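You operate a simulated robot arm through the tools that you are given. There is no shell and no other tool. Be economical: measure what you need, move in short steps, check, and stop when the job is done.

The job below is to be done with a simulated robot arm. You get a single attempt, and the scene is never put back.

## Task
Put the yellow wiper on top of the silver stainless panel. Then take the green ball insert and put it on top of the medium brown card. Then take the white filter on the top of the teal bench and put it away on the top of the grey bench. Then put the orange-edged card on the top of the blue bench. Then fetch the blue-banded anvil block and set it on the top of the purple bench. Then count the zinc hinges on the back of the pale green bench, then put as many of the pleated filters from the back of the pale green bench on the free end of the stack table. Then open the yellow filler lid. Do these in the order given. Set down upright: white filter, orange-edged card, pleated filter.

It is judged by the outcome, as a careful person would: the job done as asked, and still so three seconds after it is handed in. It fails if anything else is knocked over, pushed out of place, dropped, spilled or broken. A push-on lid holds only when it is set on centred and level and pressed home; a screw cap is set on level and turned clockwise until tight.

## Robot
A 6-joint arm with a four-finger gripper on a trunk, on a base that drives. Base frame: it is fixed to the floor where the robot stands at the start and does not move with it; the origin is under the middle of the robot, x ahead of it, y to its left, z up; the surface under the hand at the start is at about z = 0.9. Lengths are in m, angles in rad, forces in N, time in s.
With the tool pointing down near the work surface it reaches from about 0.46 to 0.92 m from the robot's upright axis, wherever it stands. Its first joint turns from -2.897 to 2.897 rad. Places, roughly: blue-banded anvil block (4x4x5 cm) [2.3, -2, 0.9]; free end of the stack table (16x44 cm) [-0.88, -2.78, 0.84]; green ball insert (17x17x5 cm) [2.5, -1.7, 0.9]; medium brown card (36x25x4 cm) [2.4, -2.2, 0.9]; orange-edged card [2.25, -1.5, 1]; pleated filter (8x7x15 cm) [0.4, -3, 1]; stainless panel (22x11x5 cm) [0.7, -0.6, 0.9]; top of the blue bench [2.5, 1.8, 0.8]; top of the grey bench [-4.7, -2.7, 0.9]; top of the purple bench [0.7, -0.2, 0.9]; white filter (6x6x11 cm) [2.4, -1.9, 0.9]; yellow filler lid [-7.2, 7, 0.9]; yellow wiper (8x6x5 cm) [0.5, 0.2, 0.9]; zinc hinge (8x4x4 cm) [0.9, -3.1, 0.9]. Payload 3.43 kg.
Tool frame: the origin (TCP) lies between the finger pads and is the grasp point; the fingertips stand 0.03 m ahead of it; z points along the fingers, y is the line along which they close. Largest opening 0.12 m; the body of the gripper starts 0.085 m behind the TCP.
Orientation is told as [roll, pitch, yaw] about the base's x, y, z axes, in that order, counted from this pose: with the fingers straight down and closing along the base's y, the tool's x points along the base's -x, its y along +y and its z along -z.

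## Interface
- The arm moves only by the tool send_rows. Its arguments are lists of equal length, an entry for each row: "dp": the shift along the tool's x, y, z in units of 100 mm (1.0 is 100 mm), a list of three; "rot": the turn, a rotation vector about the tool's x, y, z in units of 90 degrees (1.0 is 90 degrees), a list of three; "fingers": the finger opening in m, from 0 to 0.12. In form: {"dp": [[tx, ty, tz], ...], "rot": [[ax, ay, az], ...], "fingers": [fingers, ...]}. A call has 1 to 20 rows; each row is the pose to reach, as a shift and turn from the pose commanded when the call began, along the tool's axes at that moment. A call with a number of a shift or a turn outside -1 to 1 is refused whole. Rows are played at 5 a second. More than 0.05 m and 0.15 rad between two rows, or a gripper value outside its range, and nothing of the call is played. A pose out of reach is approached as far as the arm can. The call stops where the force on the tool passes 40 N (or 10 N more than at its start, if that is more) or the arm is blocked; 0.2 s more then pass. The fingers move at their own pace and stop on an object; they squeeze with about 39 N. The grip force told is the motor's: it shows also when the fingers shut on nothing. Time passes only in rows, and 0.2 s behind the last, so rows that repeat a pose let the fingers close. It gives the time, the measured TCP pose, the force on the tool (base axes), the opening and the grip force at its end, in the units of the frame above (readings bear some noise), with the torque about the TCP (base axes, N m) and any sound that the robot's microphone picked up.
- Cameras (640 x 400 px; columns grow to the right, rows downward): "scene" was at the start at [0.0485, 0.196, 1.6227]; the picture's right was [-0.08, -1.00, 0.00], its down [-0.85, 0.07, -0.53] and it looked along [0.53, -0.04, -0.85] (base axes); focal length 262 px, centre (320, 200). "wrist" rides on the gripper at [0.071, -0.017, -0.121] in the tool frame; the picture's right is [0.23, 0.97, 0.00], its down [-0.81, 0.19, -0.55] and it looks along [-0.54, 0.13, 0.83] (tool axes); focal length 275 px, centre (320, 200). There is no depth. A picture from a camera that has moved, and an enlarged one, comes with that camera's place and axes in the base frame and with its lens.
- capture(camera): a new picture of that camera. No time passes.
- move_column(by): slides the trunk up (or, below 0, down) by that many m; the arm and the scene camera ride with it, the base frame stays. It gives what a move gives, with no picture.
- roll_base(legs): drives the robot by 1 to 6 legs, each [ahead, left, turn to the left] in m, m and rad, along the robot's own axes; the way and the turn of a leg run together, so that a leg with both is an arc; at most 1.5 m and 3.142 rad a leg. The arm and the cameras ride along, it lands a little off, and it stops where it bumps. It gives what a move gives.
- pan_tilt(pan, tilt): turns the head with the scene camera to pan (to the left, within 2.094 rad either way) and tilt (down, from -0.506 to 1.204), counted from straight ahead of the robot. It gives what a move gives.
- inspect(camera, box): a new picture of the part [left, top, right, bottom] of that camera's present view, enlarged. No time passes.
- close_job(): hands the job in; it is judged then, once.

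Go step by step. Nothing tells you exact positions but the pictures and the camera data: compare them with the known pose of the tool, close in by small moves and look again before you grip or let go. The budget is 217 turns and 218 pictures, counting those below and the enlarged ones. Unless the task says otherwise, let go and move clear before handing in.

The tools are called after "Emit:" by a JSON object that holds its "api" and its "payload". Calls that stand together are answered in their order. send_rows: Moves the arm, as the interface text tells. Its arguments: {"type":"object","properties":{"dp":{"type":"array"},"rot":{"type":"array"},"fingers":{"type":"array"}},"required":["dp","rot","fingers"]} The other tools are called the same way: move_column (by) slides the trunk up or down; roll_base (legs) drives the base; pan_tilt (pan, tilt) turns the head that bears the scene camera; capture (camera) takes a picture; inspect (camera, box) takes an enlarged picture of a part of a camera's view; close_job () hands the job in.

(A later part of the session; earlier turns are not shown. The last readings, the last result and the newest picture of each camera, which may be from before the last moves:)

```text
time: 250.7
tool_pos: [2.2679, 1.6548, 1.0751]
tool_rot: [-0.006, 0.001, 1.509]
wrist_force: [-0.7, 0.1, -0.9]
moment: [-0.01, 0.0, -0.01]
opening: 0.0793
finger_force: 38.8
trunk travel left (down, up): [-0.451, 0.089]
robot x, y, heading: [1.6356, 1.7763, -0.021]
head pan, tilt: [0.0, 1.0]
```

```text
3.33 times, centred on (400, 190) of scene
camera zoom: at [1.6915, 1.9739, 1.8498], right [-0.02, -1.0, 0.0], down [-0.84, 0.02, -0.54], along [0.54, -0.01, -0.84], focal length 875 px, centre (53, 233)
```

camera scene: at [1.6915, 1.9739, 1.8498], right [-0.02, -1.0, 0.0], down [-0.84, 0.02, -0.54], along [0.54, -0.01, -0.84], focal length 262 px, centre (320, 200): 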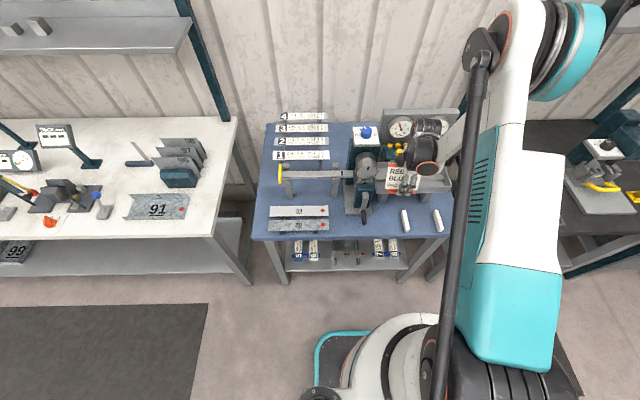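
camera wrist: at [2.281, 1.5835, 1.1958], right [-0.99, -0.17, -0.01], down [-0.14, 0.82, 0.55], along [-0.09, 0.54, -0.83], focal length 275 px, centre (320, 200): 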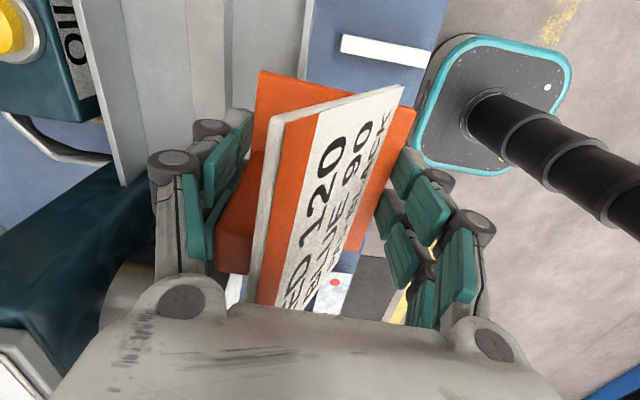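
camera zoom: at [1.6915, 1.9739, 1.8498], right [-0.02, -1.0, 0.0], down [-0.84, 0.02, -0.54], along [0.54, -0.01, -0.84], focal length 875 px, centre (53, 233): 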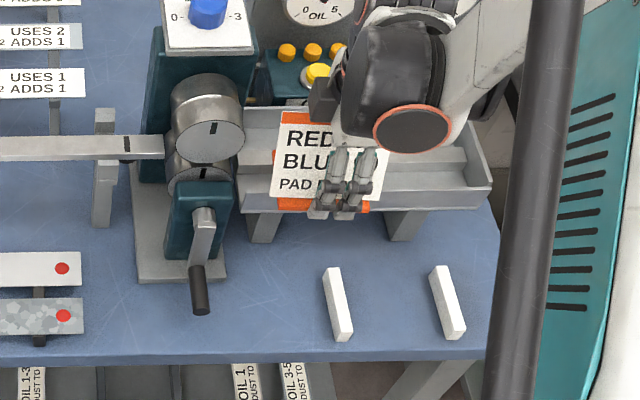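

Free rectangle: y ≈ 1.61–1.76, x ≈ 2.17–2.285. I'll aim for centre (2.247, 1.683), adjust, then lower the column partway.

Emit:
{"api": "send_rows", "payload": {"dp": [[-0.14, 0.12, 0], [-0.27, 0.23, 0]], "rot": [[0, 0, 0], [0, 0, 0]], "fingers": [0.04, 0.04]}}

Emit:
{"api": "move_column", "payload": {"by": -0.17}}

Emit:
{"api": "capture", "payload": {"camera": "wrist"}}

Emit:
{"api": "inspect", "payload": {"camera": "scene", "box": [330, 130, 470, 250]}}

```text
time: 251.3
tool_pos: [2.2442, 1.6829, 1.0761]
tool_rot: [-0.005, 0.0, 1.505]
wrist_force: [-0.3, 0.1, -0.4]
moment: [-0.03, 0.01, -0.03]
opening: 0.0793
finger_force: 38.6
trunk travel left (down, up): [-0.451, 0.089]
robot x, y, heading: [1.6349, 1.7712, -0.022]
head pan, tilt: [0.0, 1.0]
```

```text
time: 252.1
tool_pos: [2.2442, 1.6838, 1.0324]
tool_rot: [-0.015, 0.0, 1.508]
wrist_force: [-3.5, 0.3, 45.2]
moment: [0.09, -1.81, 0.08]
opening: 0.0795
finger_force: 39.7
trunk travel left (down, up): [-0.402, 0.138]
robot x, y, heading: [1.6362, 1.7736, -0.019]
head pan, tilt: [0.0, 1.0]
stopped: the force on the tool passed its limit at 88 N (the readings are from after the stop); the commanded pose is now the measured one
```

```text
125 pictures are left
camera wrist: at [2.2573, 1.6119, 1.1521], right [-0.99, -0.17, -0.01], down [-0.15, 0.82, 0.55], along [-0.08, 0.54, -0.84], focal length 275 px, centre (320, 200)
```

wrist: 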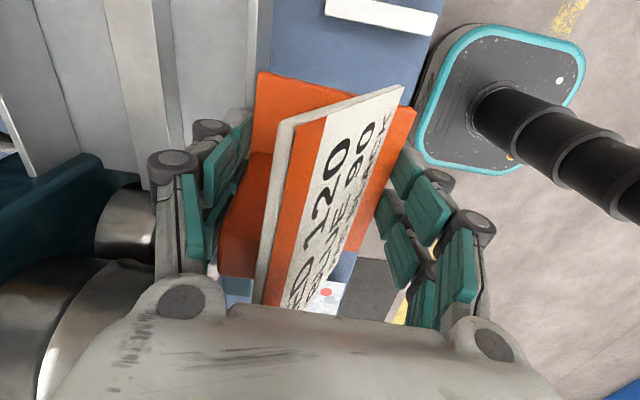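

```text
3.33 times, centred on (400, 190) of scene
camera zoom: at [1.6876, 1.9745, 1.8006], right [-0.02, -1.0, 0.0], down [-0.84, 0.02, -0.54], along [0.54, -0.01, -0.84], focal length 875 px, centre (53, 233)
```

zoom: 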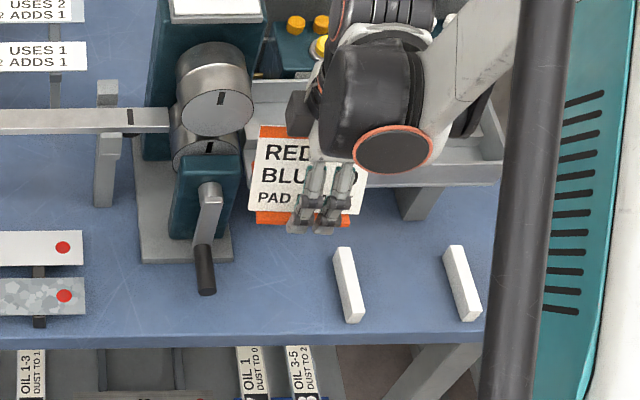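

The column stopped: a finger met the front lip of the raised tray, which stands near z 1.0 and x 2.29. I'll go back up, shift 3.3 cm toward the bench front, and check.

Emit:
{"api": "move_column", "payload": {"by": 0.05}}

Emit:
{"api": "send_rows", "payload": {"dp": [[0.02, 0.17, 0], [0.02, 0.34, 0]], "rot": [[0.008, 0, 0], [0.008, 0, 0]], "fingers": [0.04, 0.04]}}

Emit:
{"api": "inspect", "payload": {"camera": "scene", "box": [330, 120, 470, 260]}}

Emit:
{"api": "capture", "payload": {"camera": "wrist"}}

```text
time: 253.0
tool_pos: [2.2472, 1.684, 1.0789]
tool_rot: [-0.012, 0.001, 1.508]
wrist_force: [-0.1, 0.2, 0.1]
moment: [-0.01, 0.0, 0.03]
opening: 0.0791
finger_force: 38.4
trunk travel left (down, up): [-0.452, 0.088]
robot x, y, heading: [1.6386, 1.7743, -0.021]
head pan, tilt: [0.0, 1.0]
```

```text
time: 253.6
tool_pos: [2.2127, 1.6828, 1.0774]
tool_rot: [-0.022, 0.001, 1.507]
wrist_force: [0.1, 0.1, -1.1]
moment: [-0.01, -0.04, -0.02]
opening: 0.0793
finger_force: 39.4
trunk travel left (down, up): [-0.452, 0.088]
robot x, y, heading: [1.6398, 1.7727, -0.022]
head pan, tilt: [0.0, 1.0]
```

```text
2.86 times, centred on (400, 190) of scene
camera zoom: at [1.6915, 1.9742, 1.8505], right [-0.02, -1.0, 0.0], down [-0.84, 0.02, -0.54], along [0.54, -0.01, -0.84], focal length 750 px, centre (91, 229)
```

zoom: 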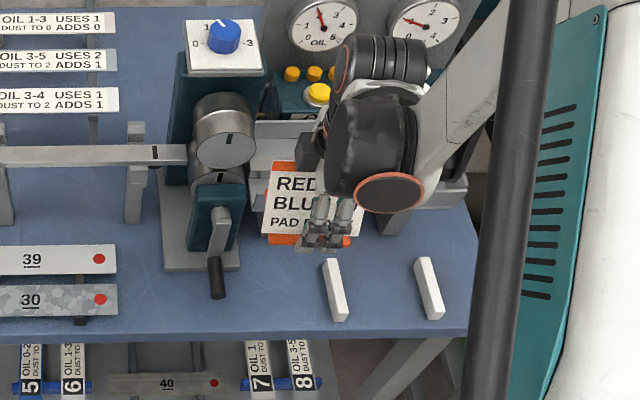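

```text
122 pictures are left
camera wrist: at [2.2242, 1.6118, 1.1979], right [-0.99, -0.17, -0.02], down [-0.15, 0.82, 0.55], along [-0.07, 0.54, -0.84], focal length 275 px, centre (320, 200)
```

wrist: 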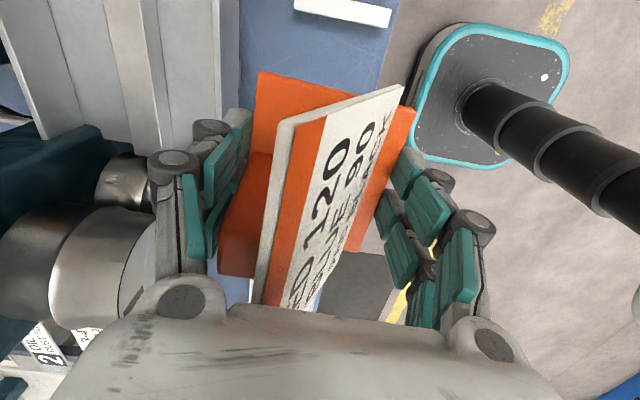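

The lip is now about 1 cm clear. I'll shift a touch more, level the tiny roll, and lower the column in stages.

Emit:
{"api": "send_rows", "payload": {"dp": [[0, 0.06, 0], [0, 0.06, 0]], "rot": [[-0.014, 0, 0], [-0.014, 0, 0]], "fingers": [0.04, 0.04]}}

Emit:
{"api": "move_column", "payload": {"by": -0.07}}

Emit:
{"api": "capture", "payload": {"camera": "wrist"}}

```text
time: 254.2
tool_pos: [2.2082, 1.6839, 1.0777]
tool_rot: [-0.002, -0.002, 1.508]
wrist_force: [-0.4, -0.6, -0.9]
moment: [-0.04, 0.0, -0.01]
opening: 0.0794
finger_force: 39.0
trunk travel left (down, up): [-0.452, 0.088]
robot x, y, heading: [1.6361, 1.7729, -0.022]
head pan, tilt: [0.0, 1.0]
```

```text
time: 255.3
tool_pos: [2.2078, 1.6832, 1.0086]
tool_rot: [-0.002, 0.001, 1.507]
wrist_force: [0.4, 0.7, -0.3]
moment: [0.0, -0.02, 0.0]
opening: 0.0795
finger_force: 39.5
trunk travel left (down, up): [-0.382, 0.158]
robot x, y, heading: [1.6389, 1.7748, -0.02]
head pan, tilt: [0.0, 1.0]
```

```text
121 pictures are left
camera wrist: at [2.2214, 1.6118, 1.1277], right [-0.99, -0.17, 0.0], down [-0.14, 0.82, 0.55], along [-0.09, 0.54, -0.83], focal length 275 px, centre (320, 200)
```

wrist: 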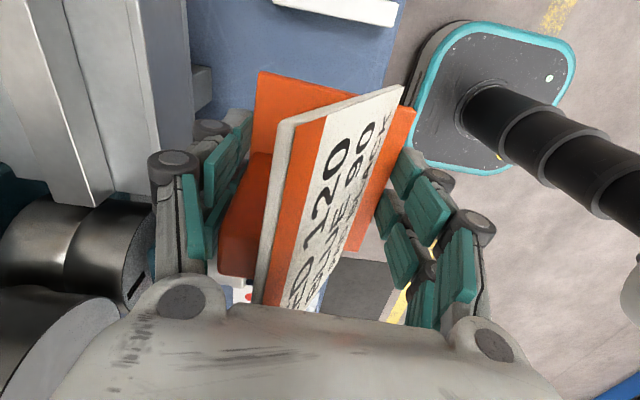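

It's passing the lip cleanly. I'll continue lowering.

Emit:
{"api": "move_column", "payload": {"by": -0.09}}

Emit:
{"api": "capture", "payload": {"camera": "wrist"}}

Emit:
{"api": "inspect", "payload": {"camera": "scene", "box": [330, 120, 470, 260]}}

```text
time: 256.6
tool_pos: [2.2074, 1.6828, 0.9181]
tool_rot: [0.001, 0.0, 1.507]
wrist_force: [0.1, -0.2, -1.4]
moment: [-0.01, 0.0, 0.02]
opening: 0.0791
finger_force: 39.4
trunk travel left (down, up): [-0.292, 0.248]
robot x, y, heading: [1.639, 1.7759, -0.021]
head pan, tilt: [0.0, 1.0]
```

```text
120 pictures are left
camera wrist: at [2.2214, 1.6118, 1.0377], right [-0.99, -0.17, 0.0], down [-0.14, 0.82, 0.55], along [-0.09, 0.54, -0.83], focal length 275 px, centre (320, 200)
```

wrist: 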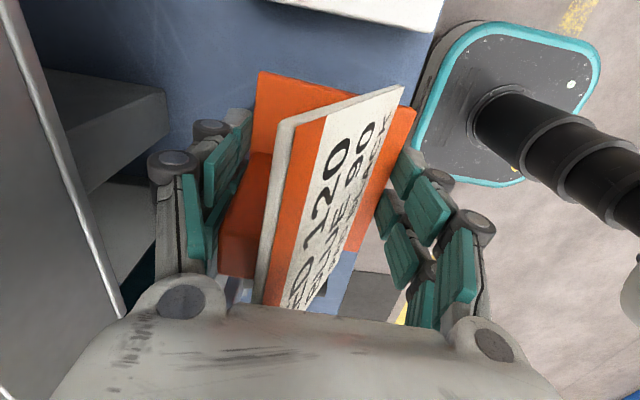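

```text
2.86 times, centred on (400, 190) of scene
camera zoom: at [1.6914, 1.9741, 1.6906], right [-0.02, -1.0, 0.0], down [-0.84, 0.02, -0.54], along [0.54, -0.01, -0.84], focal length 750 px, centre (91, 229)
```

zoom: 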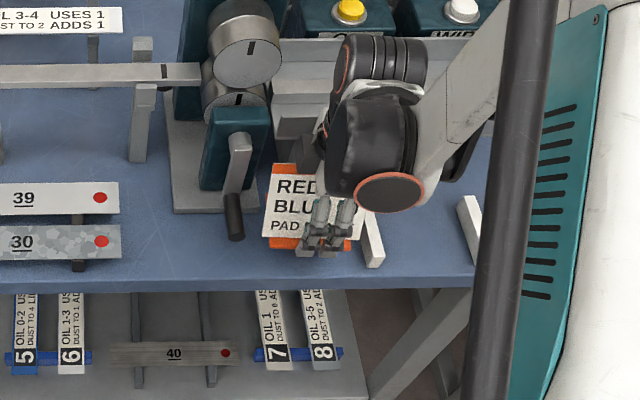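

Clear all round, with the bench edge at x ≈ 2.142 and the foot front at 2.165. I'll lower 6 cm by column, then finely by arm.

Emit:
{"api": "move_column", "payload": {"by": -0.055}}

Emit:
{"api": "send_rows", "payload": {"dp": [[0, 0, 0.05], [0, 0, 0.1], [0, 0, 0.14], [0, 0, 0.18], [0, 0, 0.22], [0, 0, 0.26], [0, 0, 0.3], [0, 0, 0.34], [0, 0, 0.38]], "rot": [[0, 0, 0], [0, 0, 0], [0, 0, 0], [0, 0, 0], [0, 0, 0], [0, 0, 0], [0, 0, 0], [0, 0, 0], [0, 0, 0]], "fingers": [0.04, 0.04, 0.04, 0.04, 0.04, 0.04, 0.04, 0.04, 0.04]}}

Emit:
{"api": "capture", "payload": {"camera": "wrist"}}

```text
time: 257.3
tool_pos: [2.2074, 1.6836, 0.8757]
tool_rot: [-0.001, 0.001, 1.508]
wrist_force: [-0.5, 1.7, 25.2]
moment: [0.17, 1.02, 0.05]
opening: 0.0793
finger_force: 39.5
trunk travel left (down, up): [-0.246, 0.294]
robot x, y, heading: [1.6381, 1.773, -0.017]
head pan, tilt: [0.0, 1.0]
stopped: the force on the tool passed its limit at 85 N (the readings are from after the stop); the commanded pose is now the measured one
```

```text
time: 257.6
tool_pos: [2.2065, 1.6838, 0.8747]
tool_rot: [-0.002, 0.003, 1.509]
wrist_force: [0.0, 0.0, 24.6]
moment: [0.28, 1.12, -0.04]
opening: 0.0795
finger_force: 38.8
trunk travel left (down, up): [-0.246, 0.294]
robot x, y, heading: [1.6364, 1.7759, -0.019]
head pan, tilt: [0.0, 1.0]
stopped in row 1: the force on the tool passed its limit at 53 N (the readings are from after the stop); the commanded pose is now the measured one
```

```text
118 pictures are left
camera wrist: at [2.2205, 1.6121, 0.9948], right [-0.99, -0.17, 0.0], down [-0.14, 0.82, 0.55], along [-0.09, 0.54, -0.83], focal length 275 px, centre (320, 200)
```

wrist: 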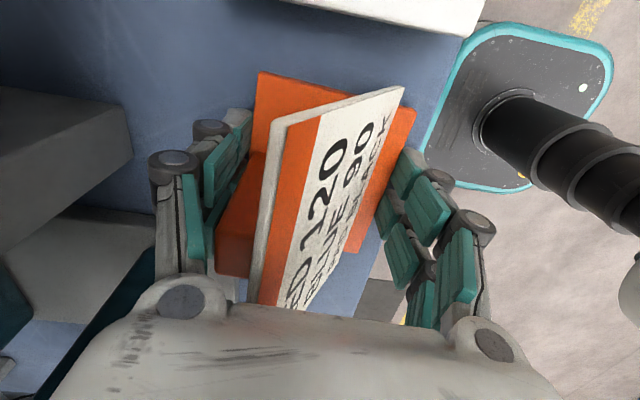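

Contact: the bench top is at about 0.845 and the foot is down on it with its front edge inside the bench edge. I'll release and raise straight up.

Emit:
{"api": "send_rows", "payload": {"dp": [[0, 0, -0.01], [0, 0, -0.01], [0, 0, -0.01], [0, 0, -0.01]], "rot": [[0, 0, 0], [0, 0, 0], [0, 0, 0], [0, 0, 0]], "fingers": [0.08, 0.09, 0.1, 0.1]}}

Emit:
{"api": "move_column", "payload": {"by": 0.2}}

Emit:
{"api": "capture", "payload": {"camera": "wrist"}}

Emit:
{"api": "inspect", "payload": {"camera": "scene", "box": [330, 120, 470, 260]}}

```text
time: 258.6
tool_pos: [2.2073, 1.6825, 0.8741]
tool_rot: [-0.001, -0.001, 1.507]
wrist_force: [-0.3, -0.1, 0.0]
moment: [0.01, 0.01, -0.01]
opening: 0.0998
finger_force: 0.2
trunk travel left (down, up): [-0.246, 0.294]
robot x, y, heading: [1.6388, 1.7742, -0.02]
head pan, tilt: [0.0, 1.0]
```

```text
time: 260.8
tool_pos: [2.209, 1.685, 1.0751]
tool_rot: [0.0, 0.001, 1.508]
wrist_force: [-0.2, -0.1, -0.1]
moment: [-0.03, -0.01, 0.01]
opening: 0.1002
finger_force: 0.2
trunk travel left (down, up): [-0.446, 0.094]
robot x, y, heading: [1.6422, 1.7741, -0.022]
head pan, tilt: [0.0, 1.0]
```

```text
117 pictures are left
camera wrist: at [2.2218, 1.6113, 1.1944], right [-0.99, -0.17, 0.0], down [-0.14, 0.82, 0.55], along [-0.09, 0.54, -0.83], focal length 275 px, centre (320, 200)
```

wrist: 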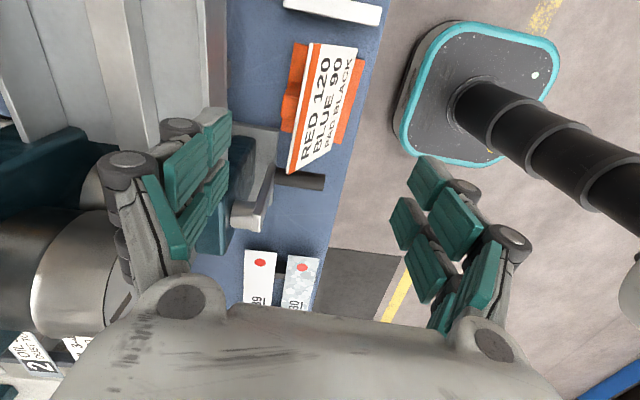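

```text
2.86 times, centred on (400, 190) of scene
camera zoom: at [1.6919, 1.974, 1.8451], right [-0.02, -1.0, 0.0], down [-0.84, 0.02, -0.54], along [0.54, -0.01, -0.84], focal length 750 px, centre (91, 229)
```

zoom: 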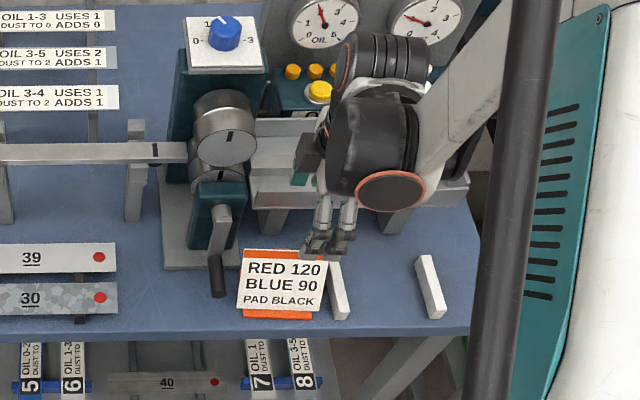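

The orange-edged card stands upright on the blue bench. Next I'll fetch the blue-banded block: back off, turn, and drive down the aisle to the teal bench.

Emit:
{"api": "roll_base", "payload": {"legs": [[-0.12, 0, 0], [0, 0, -1.55], [1.5, 0, 0], [1.5, 0, 0]]}}

```text
time: 279.6
tool_pos: [1.4732, -1.7328, 1.0745]
tool_rot: [-0.003, 0.0, -0.005]
wrist_force: [1.1, 0.1, 0.6]
moment: [0.02, -0.01, 0.03]
opening: 0.0999
finger_force: 0.1
trunk travel left (down, up): [-0.446, 0.094]
robot x, y, heading: [1.5308, -1.1561, -1.528]
head pan, tilt: [0.0, 1.0]
```

Emit:
{"api": "roll_base", "payload": {"legs": [[0.68, 0, -0.02], [0, 0, 1.55], [0.17, 0, 0]]}}

Emit:
{"api": "capture", "payload": {"camera": "scene"}}

Emit:
{"api": "capture", "payload": {"camera": "wrist"}}

```text
time: 288.0
tool_pos: [2.293, -1.9091, 1.0739]
tool_rot: [-0.002, 0.0, 1.517]
wrist_force: [1.4, 0.2, 0.5]
moment: [0.01, 0.04, 0.02]
opening: 0.1
finger_force: 0.1
trunk travel left (down, up): [-0.446, 0.094]
robot x, y, heading: [1.72, -1.8239, -0.012]
head pan, tilt: [0.0, 1.0]
```

```text
115 pictures are left
camera scene: at [1.7757, -1.623, 1.8451], right [-0.01, -1.0, 0.0], down [-0.84, 0.01, -0.54], along [0.54, -0.01, -0.84], focal length 262 px, centre (320, 200)
```

scene: 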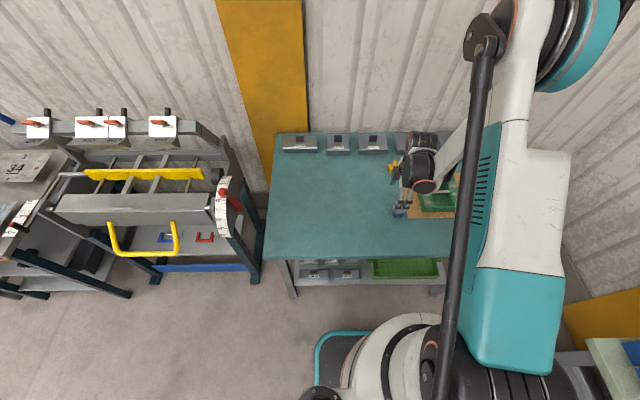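

```text
114 pictures are left
camera wrist: at [2.3077, -1.9817, 1.1938], right [-0.98, -0.18, 0.0], down [-0.15, 0.82, 0.55], along [-0.1, 0.54, -0.83], focal length 275 px, centre (320, 200)
```

wrist: 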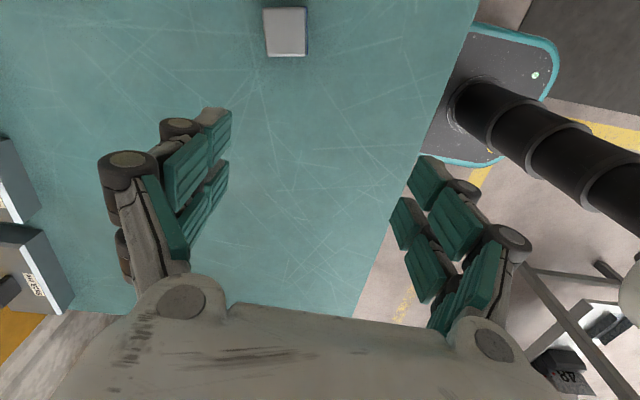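

The block's top is at about (2.337, -1.967), turned about 0.22 rad. I'll align the hand, shift over it, and lower the column.

Emit:
{"api": "send_rows", "payload": {"dp": [[0.28, -0.24, 0], [0.56, -0.47, 0], [0.56, -0.47, 0]], "rot": [[0, 0, -0.08], [0, 0, -0.16], [0, 0, -0.172]], "fingers": [0.08, 0.08, 0.08]}}

Emit:
{"api": "move_column", "payload": {"by": -0.11}}

Emit:
{"api": "capture", "payload": {"camera": "wrist"}}

```text
time: 288.8
tool_pos: [2.3349, -1.9695, 1.0722]
tool_rot: [-0.002, 0.001, 1.788]
wrist_force: [0.2, -0.1, -0.2]
moment: [-0.02, 0.02, 0.05]
opening: 0.0801
finger_force: 0.0
trunk travel left (down, up): [-0.446, 0.094]
robot x, y, heading: [1.7198, -1.8235, -0.009]
head pan, tilt: [0.0, 1.0]
```

```text
time: 290.2
tool_pos: [2.3349, -1.9703, 0.9627]
tool_rot: [-0.002, 0.002, 1.784]
wrist_force: [0.6, -0.1, -0.1]
moment: [0.01, -0.05, 0.01]
opening: 0.0801
finger_force: 0.1
trunk travel left (down, up): [-0.336, 0.204]
robot x, y, heading: [1.7189, -1.8238, -0.01]
head pan, tilt: [0.0, 1.0]
```

```text
113 pictures are left
camera wrist: at [2.3679, -2.0357, 1.0828], right [-0.9, -0.43, 0.0], down [-0.36, 0.75, 0.55], along [-0.24, 0.5, -0.83], focal length 275 px, centre (320, 200)
```

wrist: 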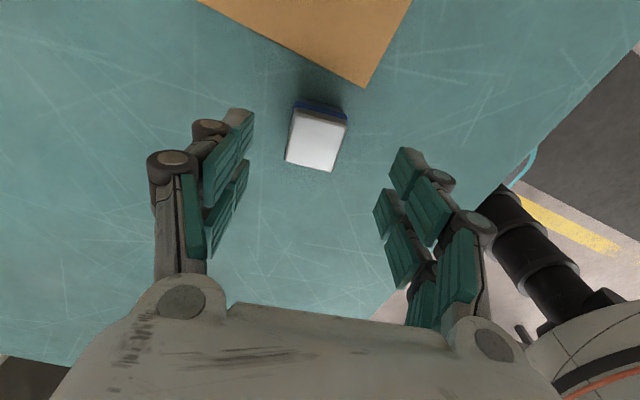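

Well centred. I'll descend and grip.

Emit:
{"api": "send_rows", "payload": {"dp": [[0, -0.03, 0.3], [0, -0.03, 0.6], [0, -0.03, 0.78], [0, -0.03, 0.78], [0, -0.03, 0.78], [0, -0.03, 0.78]], "rot": [[0, 0, -0.02], [0, 0, -0.02], [0, 0, -0.02], [0, 0, -0.02], [0, 0, -0.02], [0, 0, -0.02]], "fingers": [0.08, 0.08, 0.08, 0.04, 0.01, 0.01]}}

Emit:
{"api": "move_column", "payload": {"by": 0.2}}

Emit:
{"api": "capture", "payload": {"camera": "wrist"}}

```text
time: 291.6
tool_pos: [2.3371, -1.9702, 0.8833]
tool_rot: [-0.002, 0.002, 1.819]
wrist_force: [-0.7, 0.4, 0.2]
moment: [0.06, 0.1, 0.02]
opening: 0.0399
finger_force: 38.6
trunk travel left (down, up): [-0.336, 0.204]
robot x, y, heading: [1.7194, -1.8216, -0.01]
head pan, tilt: [0.0, 1.0]
```

```text
time: 293.8
tool_pos: [2.3372, -1.9702, 1.0848]
tool_rot: [-0.002, 0.001, 1.816]
wrist_force: [-0.2, 0.5, -2.7]
moment: [-0.02, -0.01, 0.02]
opening: 0.0396
finger_force: 39.4
trunk travel left (down, up): [-0.536, 0.004]
robot x, y, heading: [1.7259, -1.8265, -0.012]
head pan, tilt: [0.0, 1.0]
```

```text
112 pictures are left
camera wrist: at [2.3721, -2.0351, 1.2046], right [-0.89, -0.46, 0.0], down [-0.39, 0.74, 0.55], along [-0.25, 0.49, -0.83], focal length 275 px, centre (320, 200)
```

wrist: 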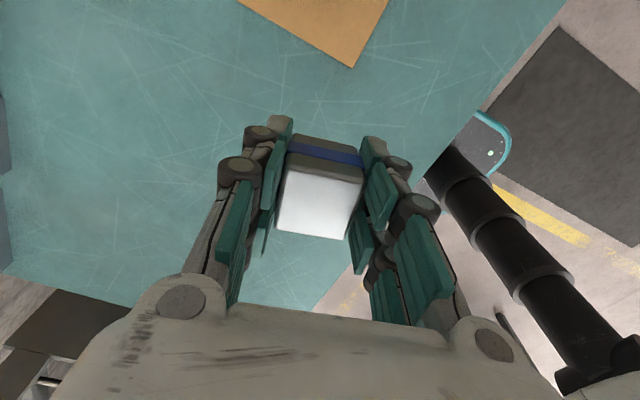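

The block is held. I'll back out, drive up the aisle and turn to face the purple bench from its back side, where there's free space around (0.8, -0.05).

Emit:
{"api": "roll_base", "payload": {"legs": [[-0.25, 0, 0], [0, 0, 1.58], [1.45, 0, 0], [0.2, 0, 0], [0, 0, 1.57]]}}

Emit:
{"api": "pan_tilt", "payload": {"pan": 0, "tilt": 0.95}}

Emit:
{"api": "capture", "payload": {"camera": "scene"}}

```text
time: 311.1
tool_pos: [0.8764, -0.0698, 1.085]
tool_rot: [0.0, 0.001, -1.319]
wrist_force: [0.2, 0.6, -2.2]
moment: [0.04, 0.02, -0.03]
opening: 0.0397
finger_force: 38.9
trunk travel left (down, up): [-0.536, 0.004]
robot x, y, heading: [1.494, -0.2133, 3.142]
head pan, tilt: [0.0, 1.0]
```

```text
time: 311.7
tool_pos: [0.8765, -0.0692, 1.0849]
tool_rot: [-0.002, 0.002, -1.319]
wrist_force: [0.0, 0.3, -4.3]
moment: [0.0, -0.02, -0.04]
opening: 0.0397
finger_force: 38.9
trunk travel left (down, up): [-0.536, 0.004]
robot x, y, heading: [1.4924, -0.214, 3.132]
head pan, tilt: [0.0, 0.949]
```

```text
111 pictures are left
camera scene: at [1.4386, -0.4098, 1.9388], right [0.0, 1.0, 0.0], down [0.81, 0.0, -0.58], along [-0.58, 0.0, -0.81], focal length 262 px, centre (320, 200)
```

scene: 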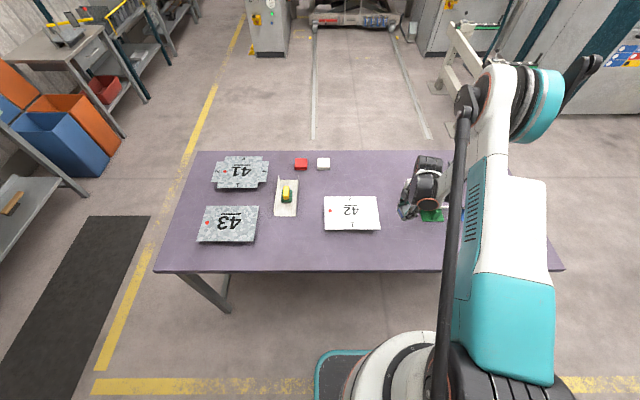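

The hand is already over a clear part of the purple bench, between panel 42 and the green label. I'll check with the wrist camera.

Emit:
{"api": "capture", "payload": {"camera": "wrist"}}

Emit:
{"api": "inspect", "payload": {"camera": "scene", "box": [310, 140, 470, 280]}}

```text
110 pictures are left
camera wrist: at [0.8443, -0.0037, 1.2048], right [0.88, 0.47, 0.0], down [0.39, -0.74, 0.55], along [0.26, -0.49, -0.83], focal length 275 px, centre (320, 200)
```

wrist: 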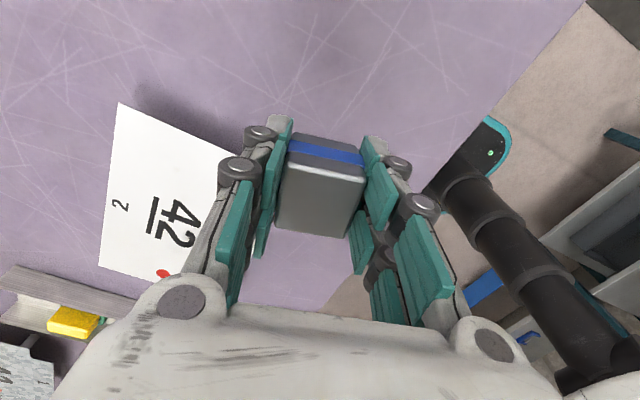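

```text
2.86 times, centred on (390, 210) of scene
camera zoom: at [1.4386, -0.4098, 1.9388], right [0.0, 1.0, 0.0], down [0.81, 0.0, -0.58], along [-0.58, 0.0, -0.81], focal length 750 px, centre (120, 171)
```

zoom: 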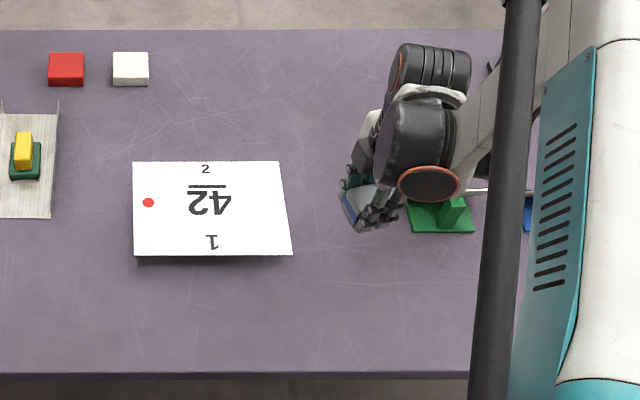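

Clear. I'll shift 3 cm away from panel 42, lower the column, then lower finely by arm.

Emit:
{"api": "send_rows", "payload": {"dp": [[0.28, 0.07, 0], [0.28, 0.07, 0]], "rot": [[0, 0, 0], [0, 0, 0]], "fingers": [0.01, 0.01]}}

Emit:
{"api": "move_column", "payload": {"by": -0.125}}

Emit:
{"api": "send_rows", "payload": {"dp": [[0, 0, 0.05], [0, 0, 0.1], [0, 0, 0.14], [0, 0, 0.17], [0, 0, 0.2], [0, 0, 0.23], [0, 0, 0.26], [0, 0, 0.29], [0, 0, 0.32]], "rot": [[0, 0, 0], [0, 0, 0], [0, 0, 0], [0, 0, 0], [0, 0, 0], [0, 0, 0], [0, 0, 0], [0, 0, 0], [0, 0, 0]], "fingers": [0.01, 0.01, 0.01, 0.01, 0.01, 0.01, 0.01, 0.01, 0.01]}}

Emit:
{"api": "capture", "payload": {"camera": "wrist"}}

```text
time: 312.3
tool_pos: [0.8774, -0.0403, 1.0837]
tool_rot: [-0.001, 0.002, -1.316]
wrist_force: [-0.7, -0.7, -3.8]
moment: [0.03, -0.04, 0.01]
opening: 0.0394
finger_force: 39.2
trunk travel left (down, up): [-0.536, 0.004]
robot x, y, heading: [1.4941, -0.2101, 3.137]
head pan, tilt: [0.0, 0.949]
```

```text
time: 313.8
tool_pos: [0.8787, -0.0389, 0.9586]
tool_rot: [-0.001, 0.001, -1.318]
wrist_force: [-0.2, -0.2, -3.4]
moment: [0.01, 0.04, 0.0]
opening: 0.0394
finger_force: 38.6
trunk travel left (down, up): [-0.411, 0.129]
robot x, y, heading: [1.4908, -0.2109, 3.139]
head pan, tilt: [0.0, 0.949]
```

```text
time: 315.8
tool_pos: [0.8805, -0.0394, 0.9297]
tool_rot: [-0.004, 0.001, -1.318]
wrist_force: [0.8, -1.9, 23.3]
moment: [-0.15, -0.45, -0.03]
opening: 0.0398
finger_force: 39.1
trunk travel left (down, up): [-0.411, 0.129]
robot x, y, heading: [1.4929, -0.214, 3.133]
head pan, tilt: [0.0, 0.949]
stopped in row 9: the force on the tool passed its limit at 46 N (the readings are from after the stop); the commanded pose is now the measured one
```

```text
108 pictures are left
camera wrist: at [0.8472, 0.0258, 1.0497], right [0.88, 0.47, 0.0], down [0.39, -0.74, 0.55], along [0.26, -0.49, -0.83], focal length 275 px, centre (320, 200)
```

wrist: 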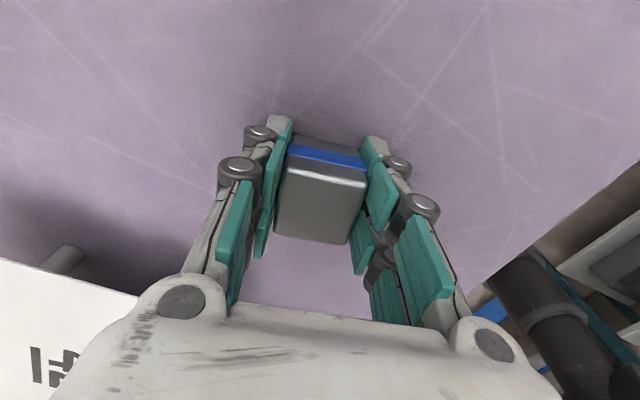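

Contact with the bench. I'll release and withdraw.

Emit:
{"api": "send_rows", "payload": {"dp": [[0, 0, -0.01], [0, 0, -0.01], [0, 0, -0.01], [0, 0, -0.3], [0, 0, -0.6], [0, 0, -1.0]], "rot": [[0, 0, 0], [0, 0, 0], [0, 0, 0], [0, 0, 0], [0, 0, 0], [0, 0, 0]], "fingers": [0.05, 0.08, 0.08, 0.08, 0.08, 0.08]}}

Emit:
{"api": "move_column", "payload": {"by": 0.05}}

Emit:
{"api": "capture", "payload": {"camera": "wrist"}}

Emit:
{"api": "inspect", "payload": {"camera": "scene", "box": [180, 130, 500, 290]}}

```text
time: 317.2
tool_pos: [0.8809, -0.0402, 1.0292]
tool_rot: [-0.005, 0.0, -1.317]
wrist_force: [0.6, -0.4, 0.7]
moment: [0.0, 0.06, -0.01]
opening: 0.0802
finger_force: 0.1
trunk travel left (down, up): [-0.411, 0.129]
robot x, y, heading: [1.494, -0.2126, 3.141]
head pan, tilt: [0.0, 0.949]
```

```text
time: 318.1
tool_pos: [0.879, -0.04, 1.0781]
tool_rot: [-0.001, 0.002, -1.318]
wrist_force: [-0.3, 0.6, 0.1]
moment: [-0.01, -0.06, 0.0]
opening: 0.08
finger_force: 0.1
trunk travel left (down, up): [-0.461, 0.079]
robot x, y, heading: [1.4956, -0.2143, 3.141]
head pan, tilt: [0.0, 0.949]
```

```text
107 pictures are left
camera wrist: at [0.8466, 0.0256, 1.1979], right [0.88, 0.47, 0.0], down [0.39, -0.74, 0.55], along [0.26, -0.49, -0.83], focal length 275 px, centre (320, 200)
```

wrist: 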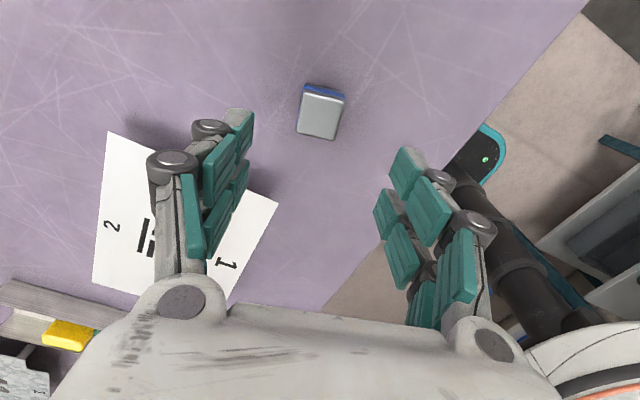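

```text
2.00 times, centred on (340, 210) of scene
camera zoom: at [1.4384, -0.4098, 1.8637], right [0.0, 1.0, 0.0], down [0.81, 0.0, -0.58], along [-0.58, 0.0, -0.81], focal length 525 px, centre (280, 180)
```

zoom: 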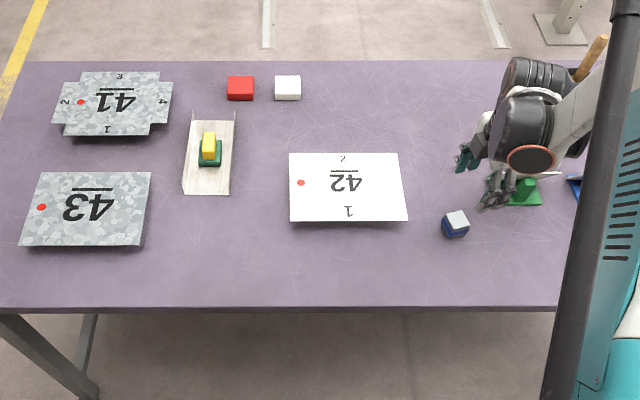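

The block rests on the purple bench and everything else is in place. Next I'll go to the pale green bench and look at its back row.

Emit:
{"api": "roll_base", "payload": {"legs": [[0, 0, 1.57], [1.45, 0, 0], [0.1, -0.8, 0]]}}

Emit:
{"api": "pan_tilt", "payload": {"pan": 0, "tilt": 0.6}}

Emit:
{"api": "capture", "payload": {"camera": "scene"}}

```text
time: 333.3
tool_pos: [0.6038, -2.4353, 1.0787]
tool_rot: [-0.002, 0.002, 0.315]
wrist_force: [-0.3, 0.8, 0.2]
moment: [-0.01, -0.04, 0.01]
opening: 0.0801
finger_force: 0.0
trunk travel left (down, up): [-0.461, 0.079]
robot x, y, heading: [0.7372, -1.8075, -1.511]
head pan, tilt: [0.0, 0.949]
```

```text
time: 334.1
tool_pos: [0.6045, -2.4349, 1.0783]
tool_rot: [0.0, 0.001, 0.316]
wrist_force: [-0.4, -0.2, -1.0]
moment: [-0.01, 0.0, -0.02]
opening: 0.0797
finger_force: 0.0
trunk travel left (down, up): [-0.461, 0.079]
robot x, y, heading: [0.7363, -1.8118, -1.517]
head pan, tilt: [0.0, 0.6]
```

```text
105 pictures are left
camera scene: at [0.9414, -1.8668, 1.8921], right [-1.0, -0.06, 0.0], down [-0.03, 0.56, -0.82], along [0.05, -0.82, -0.57], focal length 262 px, centre (320, 200)
```

scene: 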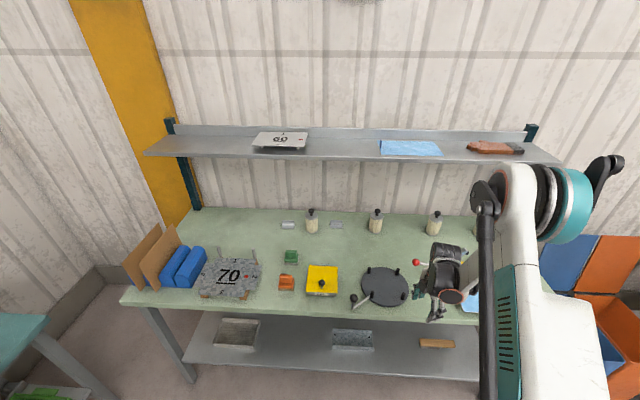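

The bench has a shelf above its back. I'll zoom on the back row.

Emit:
{"api": "inspect", "payload": {"camera": "scene", "box": [170, 190, 350, 300]}}

Emit:
{"api": "inspect", "payload": {"camera": "scene", "box": [320, 190, 500, 300]}}

```text
3.56 times, centred on (260, 245) of scene
camera zoom: at [0.9414, -1.8668, 1.8921], right [-1.0, -0.06, 0.0], down [-0.03, 0.56, -0.82], along [0.05, -0.82, -0.57], focal length 933 px, centre (533, 40)
```

zoom: 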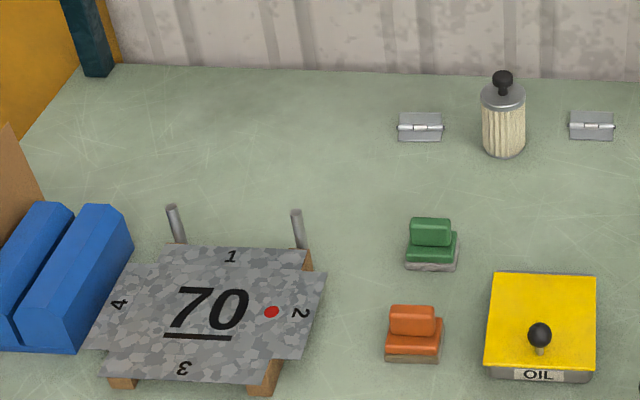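

```text
3.56 times, centred on (410, 245) of scene
camera zoom: at [0.9414, -1.8668, 1.8921], right [-1.0, -0.06, 0.0], down [-0.03, 0.56, -0.82], along [0.05, -0.82, -0.57], focal length 933 px, centre (0, 40)
```

zoom: 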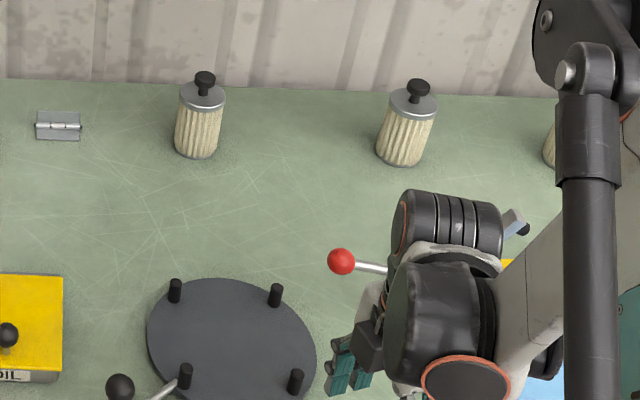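

I see two hinges so far, but the arm hides the right end of the bench. I'll drive right to view the rest.

Emit:
{"api": "roll_base", "payload": {"legs": [[0, -0.75, 0]]}}

Emit:
{"api": "capture", "payload": {"camera": "scene"}}

```text
time: 338.2
tool_pos: [-0.1621, -2.4688, 1.0786]
tool_rot: [-0.002, 0.001, 0.296]
wrist_force: [-0.3, 0.2, 0.4]
moment: [0.01, 0.02, -0.03]
opening: 0.0798
finger_force: 0.1
trunk travel left (down, up): [-0.461, 0.079]
robot x, y, heading: [-0.0154, -1.8515, -1.534]
head pan, tilt: [0.0, 0.6]
```

```text
102 pictures are left
camera scene: at [0.1849, -1.9075, 1.8923], right [-1.0, -0.04, 0.0], down [-0.02, 0.56, -0.82], along [0.03, -0.82, -0.57], focal length 262 px, centre (320, 200)
```

scene: 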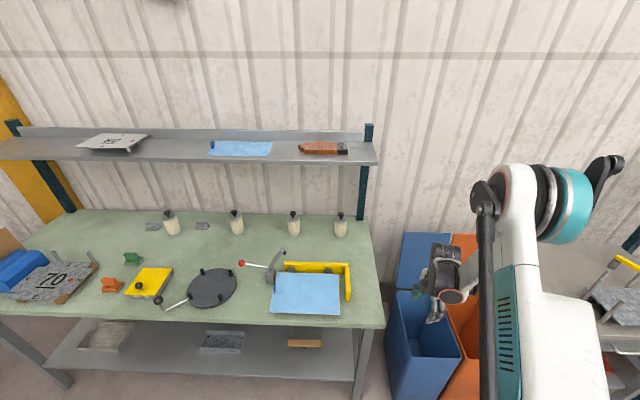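

Emit:
{"api": "inspect", "payload": {"camera": "scene", "box": [130, 190, 390, 320]}}

Emit:
{"api": "inspect", "payload": {"camera": "scene", "box": [0, 190, 200, 310]}}

```text
2.46 times, centred on (260, 255) of scene
camera zoom: at [0.1849, -1.9075, 1.8923], right [-1.0, -0.04, 0.0], down [-0.02, 0.56, -0.82], along [0.03, -0.82, -0.57], focal length 646 px, centre (468, 65)
```

zoom: 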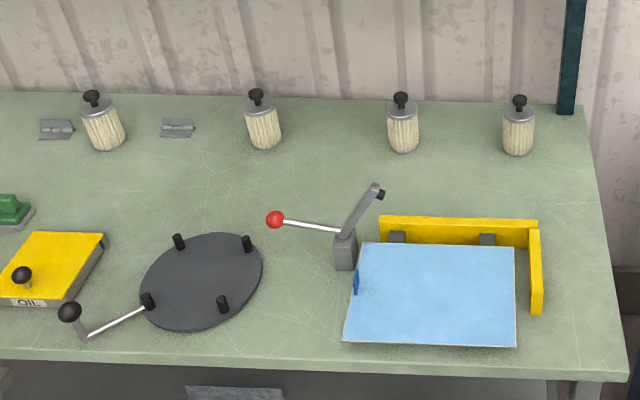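

```text
3.20 times, centred on (100, 250) of scene
camera zoom: at [0.1849, -1.9075, 1.8923], right [-1.0, -0.04, 0.0], down [-0.02, 0.56, -0.82], along [0.03, -0.82, -0.57], focal length 840 px, centre (1024, 40)
```

zoom: 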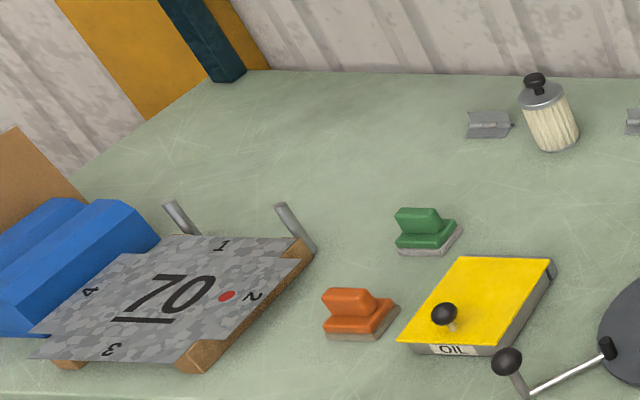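

There are exactly two zinc hinges on the back of the bench, so two pleated filters are to be moved. The shelf overhangs the back row, so I'll grip the filters with the hand tilted forward. First I'll turn the hand to close sideways.

Emit:
{"api": "send_rows", "payload": {"dp": [[0, 0, 0], [0, 0, 0], [0, 0, 0], [0, 0, 0], [0, 0, 0], [0, 0, 0], [0, 0, 0], [0, 0, 0], [0, 0, 0], [0, 0, 0], [0, 0, 0], [0, 0, 0]], "rot": [[0, 0, 0.08], [0, 0, 0.17], [0, 0, 0.25], [0, 0, 0.33], [0, 0, 0.42], [0, 0, 0.5], [0, 0, 0.58], [0, 0, 0.67], [0, 0, 0.75], [0, 0, 0.83], [0, 0, 0.92], [0, 0, 1.0]], "fingers": [0.12, 0.12, 0.12, 0.12, 0.12, 0.12, 0.12, 0.12, 0.12, 0.12, 0.12, 0.12]}}

Emit:
{"api": "send_rows", "payload": {"dp": [[0, 0, 0], [0, 0, 0], [0, 0, 0]], "rot": [[0, 0, 0.08], [0, 0, 0.15], [0, 0, 0.165]], "fingers": [0.12, 0.12, 0.12]}}

Emit:
{"api": "send_rows", "payload": {"dp": [[0, 0, 0], [0, 0, 0], [0, 0, 0], [0, 0, 0], [0, 0, 0], [0, 0, 0]], "rot": [[0, -0.08, 0], [0, -0.17, 0], [0, -0.25, 0], [0, -0.33, 0], [0, -0.42, 0], [0, -0.5, 0]], "fingers": [0.12, 0.12, 0.12, 0.12, 0.12, 0.12]}}

Emit:
{"api": "capture", "payload": {"camera": "scene"}}

```text
time: 340.8
tool_pos: [-0.1611, -2.4699, 1.0776]
tool_rot: [-0.002, -0.002, -1.276]
wrist_force: [0.3, 0.3, 0.0]
moment: [-0.02, -0.02, 0.02]
opening: 0.1199
finger_force: 0.1
trunk travel left (down, up): [-0.461, 0.079]
robot x, y, heading: [-0.0166, -1.8471, -1.533]
head pan, tilt: [0.0, 0.6]
```

```text
time: 341.6
tool_pos: [-0.1624, -2.4678, 1.0783]
tool_rot: [-0.001, -0.004, -1.534]
wrist_force: [0.9, -0.5, -0.9]
moment: [0.0, 0.01, 0.02]
opening: 0.1202
finger_force: 0.1
trunk travel left (down, up): [-0.461, 0.079]
robot x, y, heading: [-0.018, -1.8473, -1.534]
head pan, tilt: [0.0, 0.6]
```

```text
time: 343.0
tool_pos: [-0.1933, -2.5619, 1.141]
tool_rot: [0.001, -0.786, -1.533]
wrist_force: [-0.4, 0.1, 0.0]
moment: [0.0, 0.0, 0.02]
opening: 0.1201
finger_force: 0.1
out of reach, approached as far as the arm can: row 3, 4, 5, 6
trunk travel left (down, up): [-0.461, 0.079]
robot x, y, heading: [-0.013, -1.8505, -1.533]
head pan, tilt: [0.0, 0.6]
```

```text
99 pictures are left
camera scene: at [0.1851, -1.9076, 1.8922], right [-1.0, -0.04, 0.0], down [-0.02, 0.56, -0.82], along [0.03, -0.82, -0.57], focal length 262 px, centre (320, 200)
```

scene: 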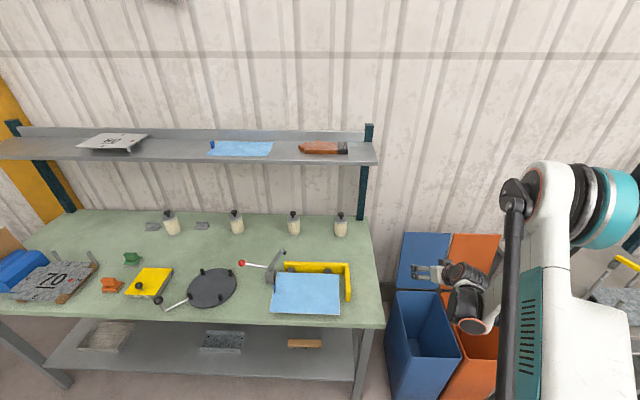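

The hand is tilted 45° forward. I'll drive left and ahead so it faces the rightmost filter near (0.108, -3.056).

Emit:
{"api": "roll_base", "payload": {"legs": [[0, 0.3, 0], [0.24, 0, 0]]}}

Emit:
{"api": "capture", "payload": {"camera": "wrist"}}

Emit:
{"api": "capture", "payload": {"camera": "scene"}}

```text
time: 346.4
tool_pos: [0.1074, -2.7976, 1.1412]
tool_rot: [-0.001, -0.784, -1.532]
wrist_force: [0.1, -0.3, -0.1]
moment: [0.01, 0.0, 0.0]
opening: 0.1201
finger_force: 0.0
trunk travel left (down, up): [-0.461, 0.079]
robot x, y, heading: [0.2853, -2.0816, -1.532]
head pan, tilt: [0.0, 0.6]
```

```text
98 pictures are left
camera wrist: at [0.0875, -2.6624, 1.1755], right [0.97, 0.2, -0.16], down [0.2, -0.18, 0.96], along [0.16, -0.96, -0.21], focal length 275 px, centre (320, 200)
```

wrist: 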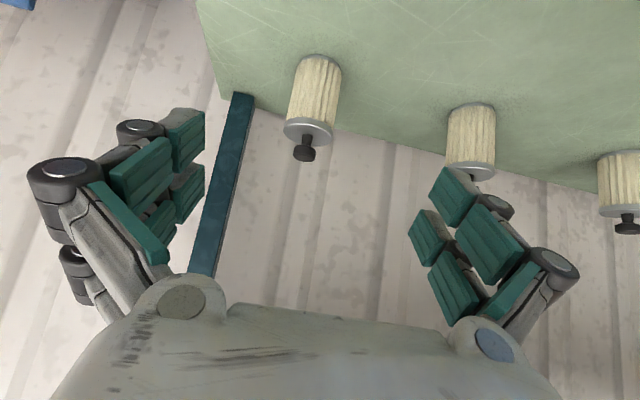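

```text
97 pictures are left
camera scene: at [0.4867, -2.1433, 1.8921], right [-1.0, -0.04, 0.0], down [-0.02, 0.57, -0.82], along [0.03, -0.82, -0.57], focal length 262 px, centre (320, 200)
```

scene: 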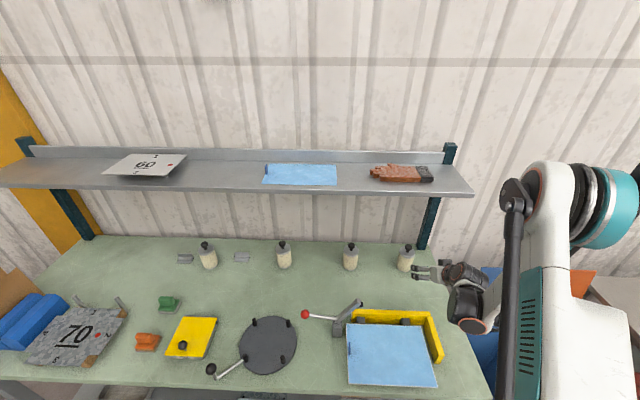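

The rightmost filter is at about (0.110, -3.055). I'll extend forward at this height, then lower in front of it.

Emit:
{"api": "send_rows", "payload": {"dp": [[-0.3, 0, 0.3], [-0.6, 0, 0.6], [-0.85, -0.02, 0.85]], "rot": [[0, 0, 0], [0, 0, 0], [0, 0, 0]], "fingers": [0.12, 0.12, 0.12]}}

Emit:
{"api": "move_column", "payload": {"by": -0.17}}

Emit:
{"api": "capture", "payload": {"camera": "wrist"}}

Emit:
{"api": "capture", "payload": {"camera": "scene"}}

```text
time: 347.2
tool_pos: [0.1105, -2.9155, 1.1424]
tool_rot: [0.003, -0.783, -1.534]
wrist_force: [0.7, -1.2, 0.0]
moment: [-0.01, 0.0, -0.03]
opening: 0.1197
finger_force: 0.1
trunk travel left (down, up): [-0.461, 0.079]
robot x, y, heading: [0.2847, -2.0854, -1.532]
head pan, tilt: [0.0, 0.6]
```

```text
time: 349.1
tool_pos: [0.1115, -2.9141, 0.9727]
tool_rot: [0.0, -0.785, -1.533]
wrist_force: [0.4, 0.0, -0.3]
moment: [-0.01, -0.02, 0.01]
opening: 0.1199
finger_force: 0.1
trunk travel left (down, up): [-0.291, 0.249]
robot x, y, heading: [0.2875, -2.0846, -1.536]
head pan, tilt: [0.0, 0.6]
```

```text
96 pictures are left
camera wrist: at [0.0905, -2.7785, 1.0073], right [0.97, 0.2, -0.16], down [0.2, -0.18, 0.96], along [0.16, -0.96, -0.21], focal length 275 px, centre (320, 200)
```

wrist: 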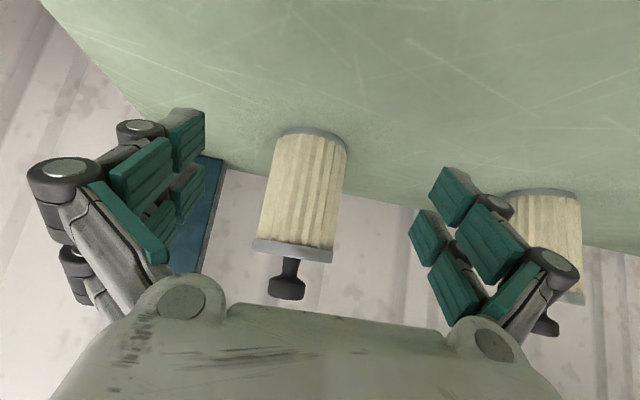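

```text
95 pictures are left
camera scene: at [0.4867, -2.1413, 1.7223], right [-1.0, -0.04, 0.0], down [-0.02, 0.56, -0.82], along [0.03, -0.82, -0.57], focal length 262 px, centre (320, 200)
```

scene: 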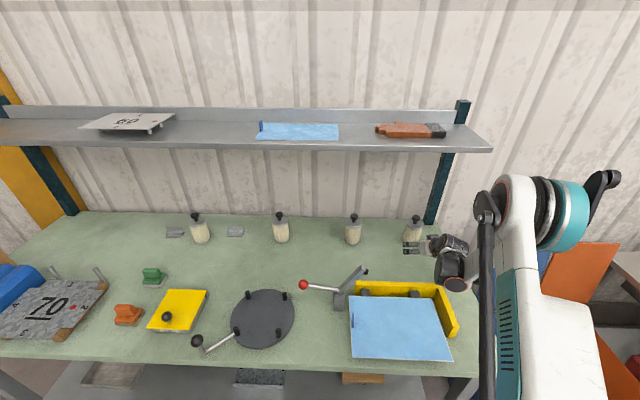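

The filter is centred between the fingers. I'll lower 3 cm and advance 8 cm, then look.

Emit:
{"api": "send_rows", "payload": {"dp": [[0.1, 0.03, 0.2], [0.0, 0.03, 0.4], [-0.2, 0.03, 0.6], [-0.35, 0.03, 0.78]], "rot": [[0, 0, 0], [0, 0, 0], [0, 0, 0], [0, 0, 0]], "fingers": [0.12, 0.12, 0.12, 0.12]}}

Emit:
{"api": "capture", "payload": {"camera": "wrist"}}

Emit:
{"api": "inspect", "payload": {"camera": "scene", "box": [380, 190, 500, 310]}}

```text
time: 350.1
tool_pos: [0.1165, -2.9935, 0.942]
tool_rot: [0.0, -0.784, -1.531]
wrist_force: [0.5, 0.7, -0.8]
moment: [-0.01, 0.02, 0.03]
opening: 0.1198
finger_force: 0.1
trunk travel left (down, up): [-0.291, 0.249]
robot x, y, heading: [0.2844, -2.0783, -1.534]
head pan, tilt: [0.0, 0.6]
```

```text
94 pictures are left
camera wrist: at [0.0965, -2.8577, 0.9755], right [0.97, 0.2, -0.16], down [0.2, -0.18, 0.96], along [0.16, -0.96, -0.21], focal length 275 px, centre (320, 200)
```

wrist: 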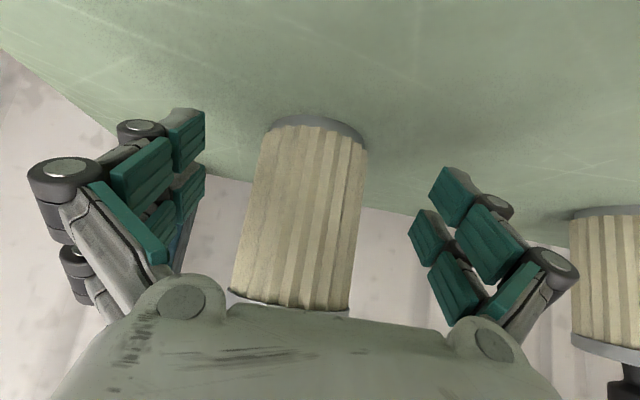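

```text
3.33 times, centred on (440, 250) of scene
camera zoom: at [0.4867, -2.1421, 1.7221], right [-1.0, -0.04, 0.0], down [-0.02, 0.57, -0.82], along [0.03, -0.82, -0.57], focal length 875 px, centre (-80, 33)
```

zoom: 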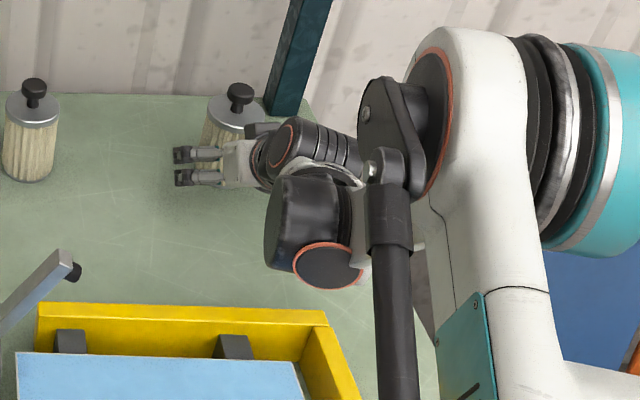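

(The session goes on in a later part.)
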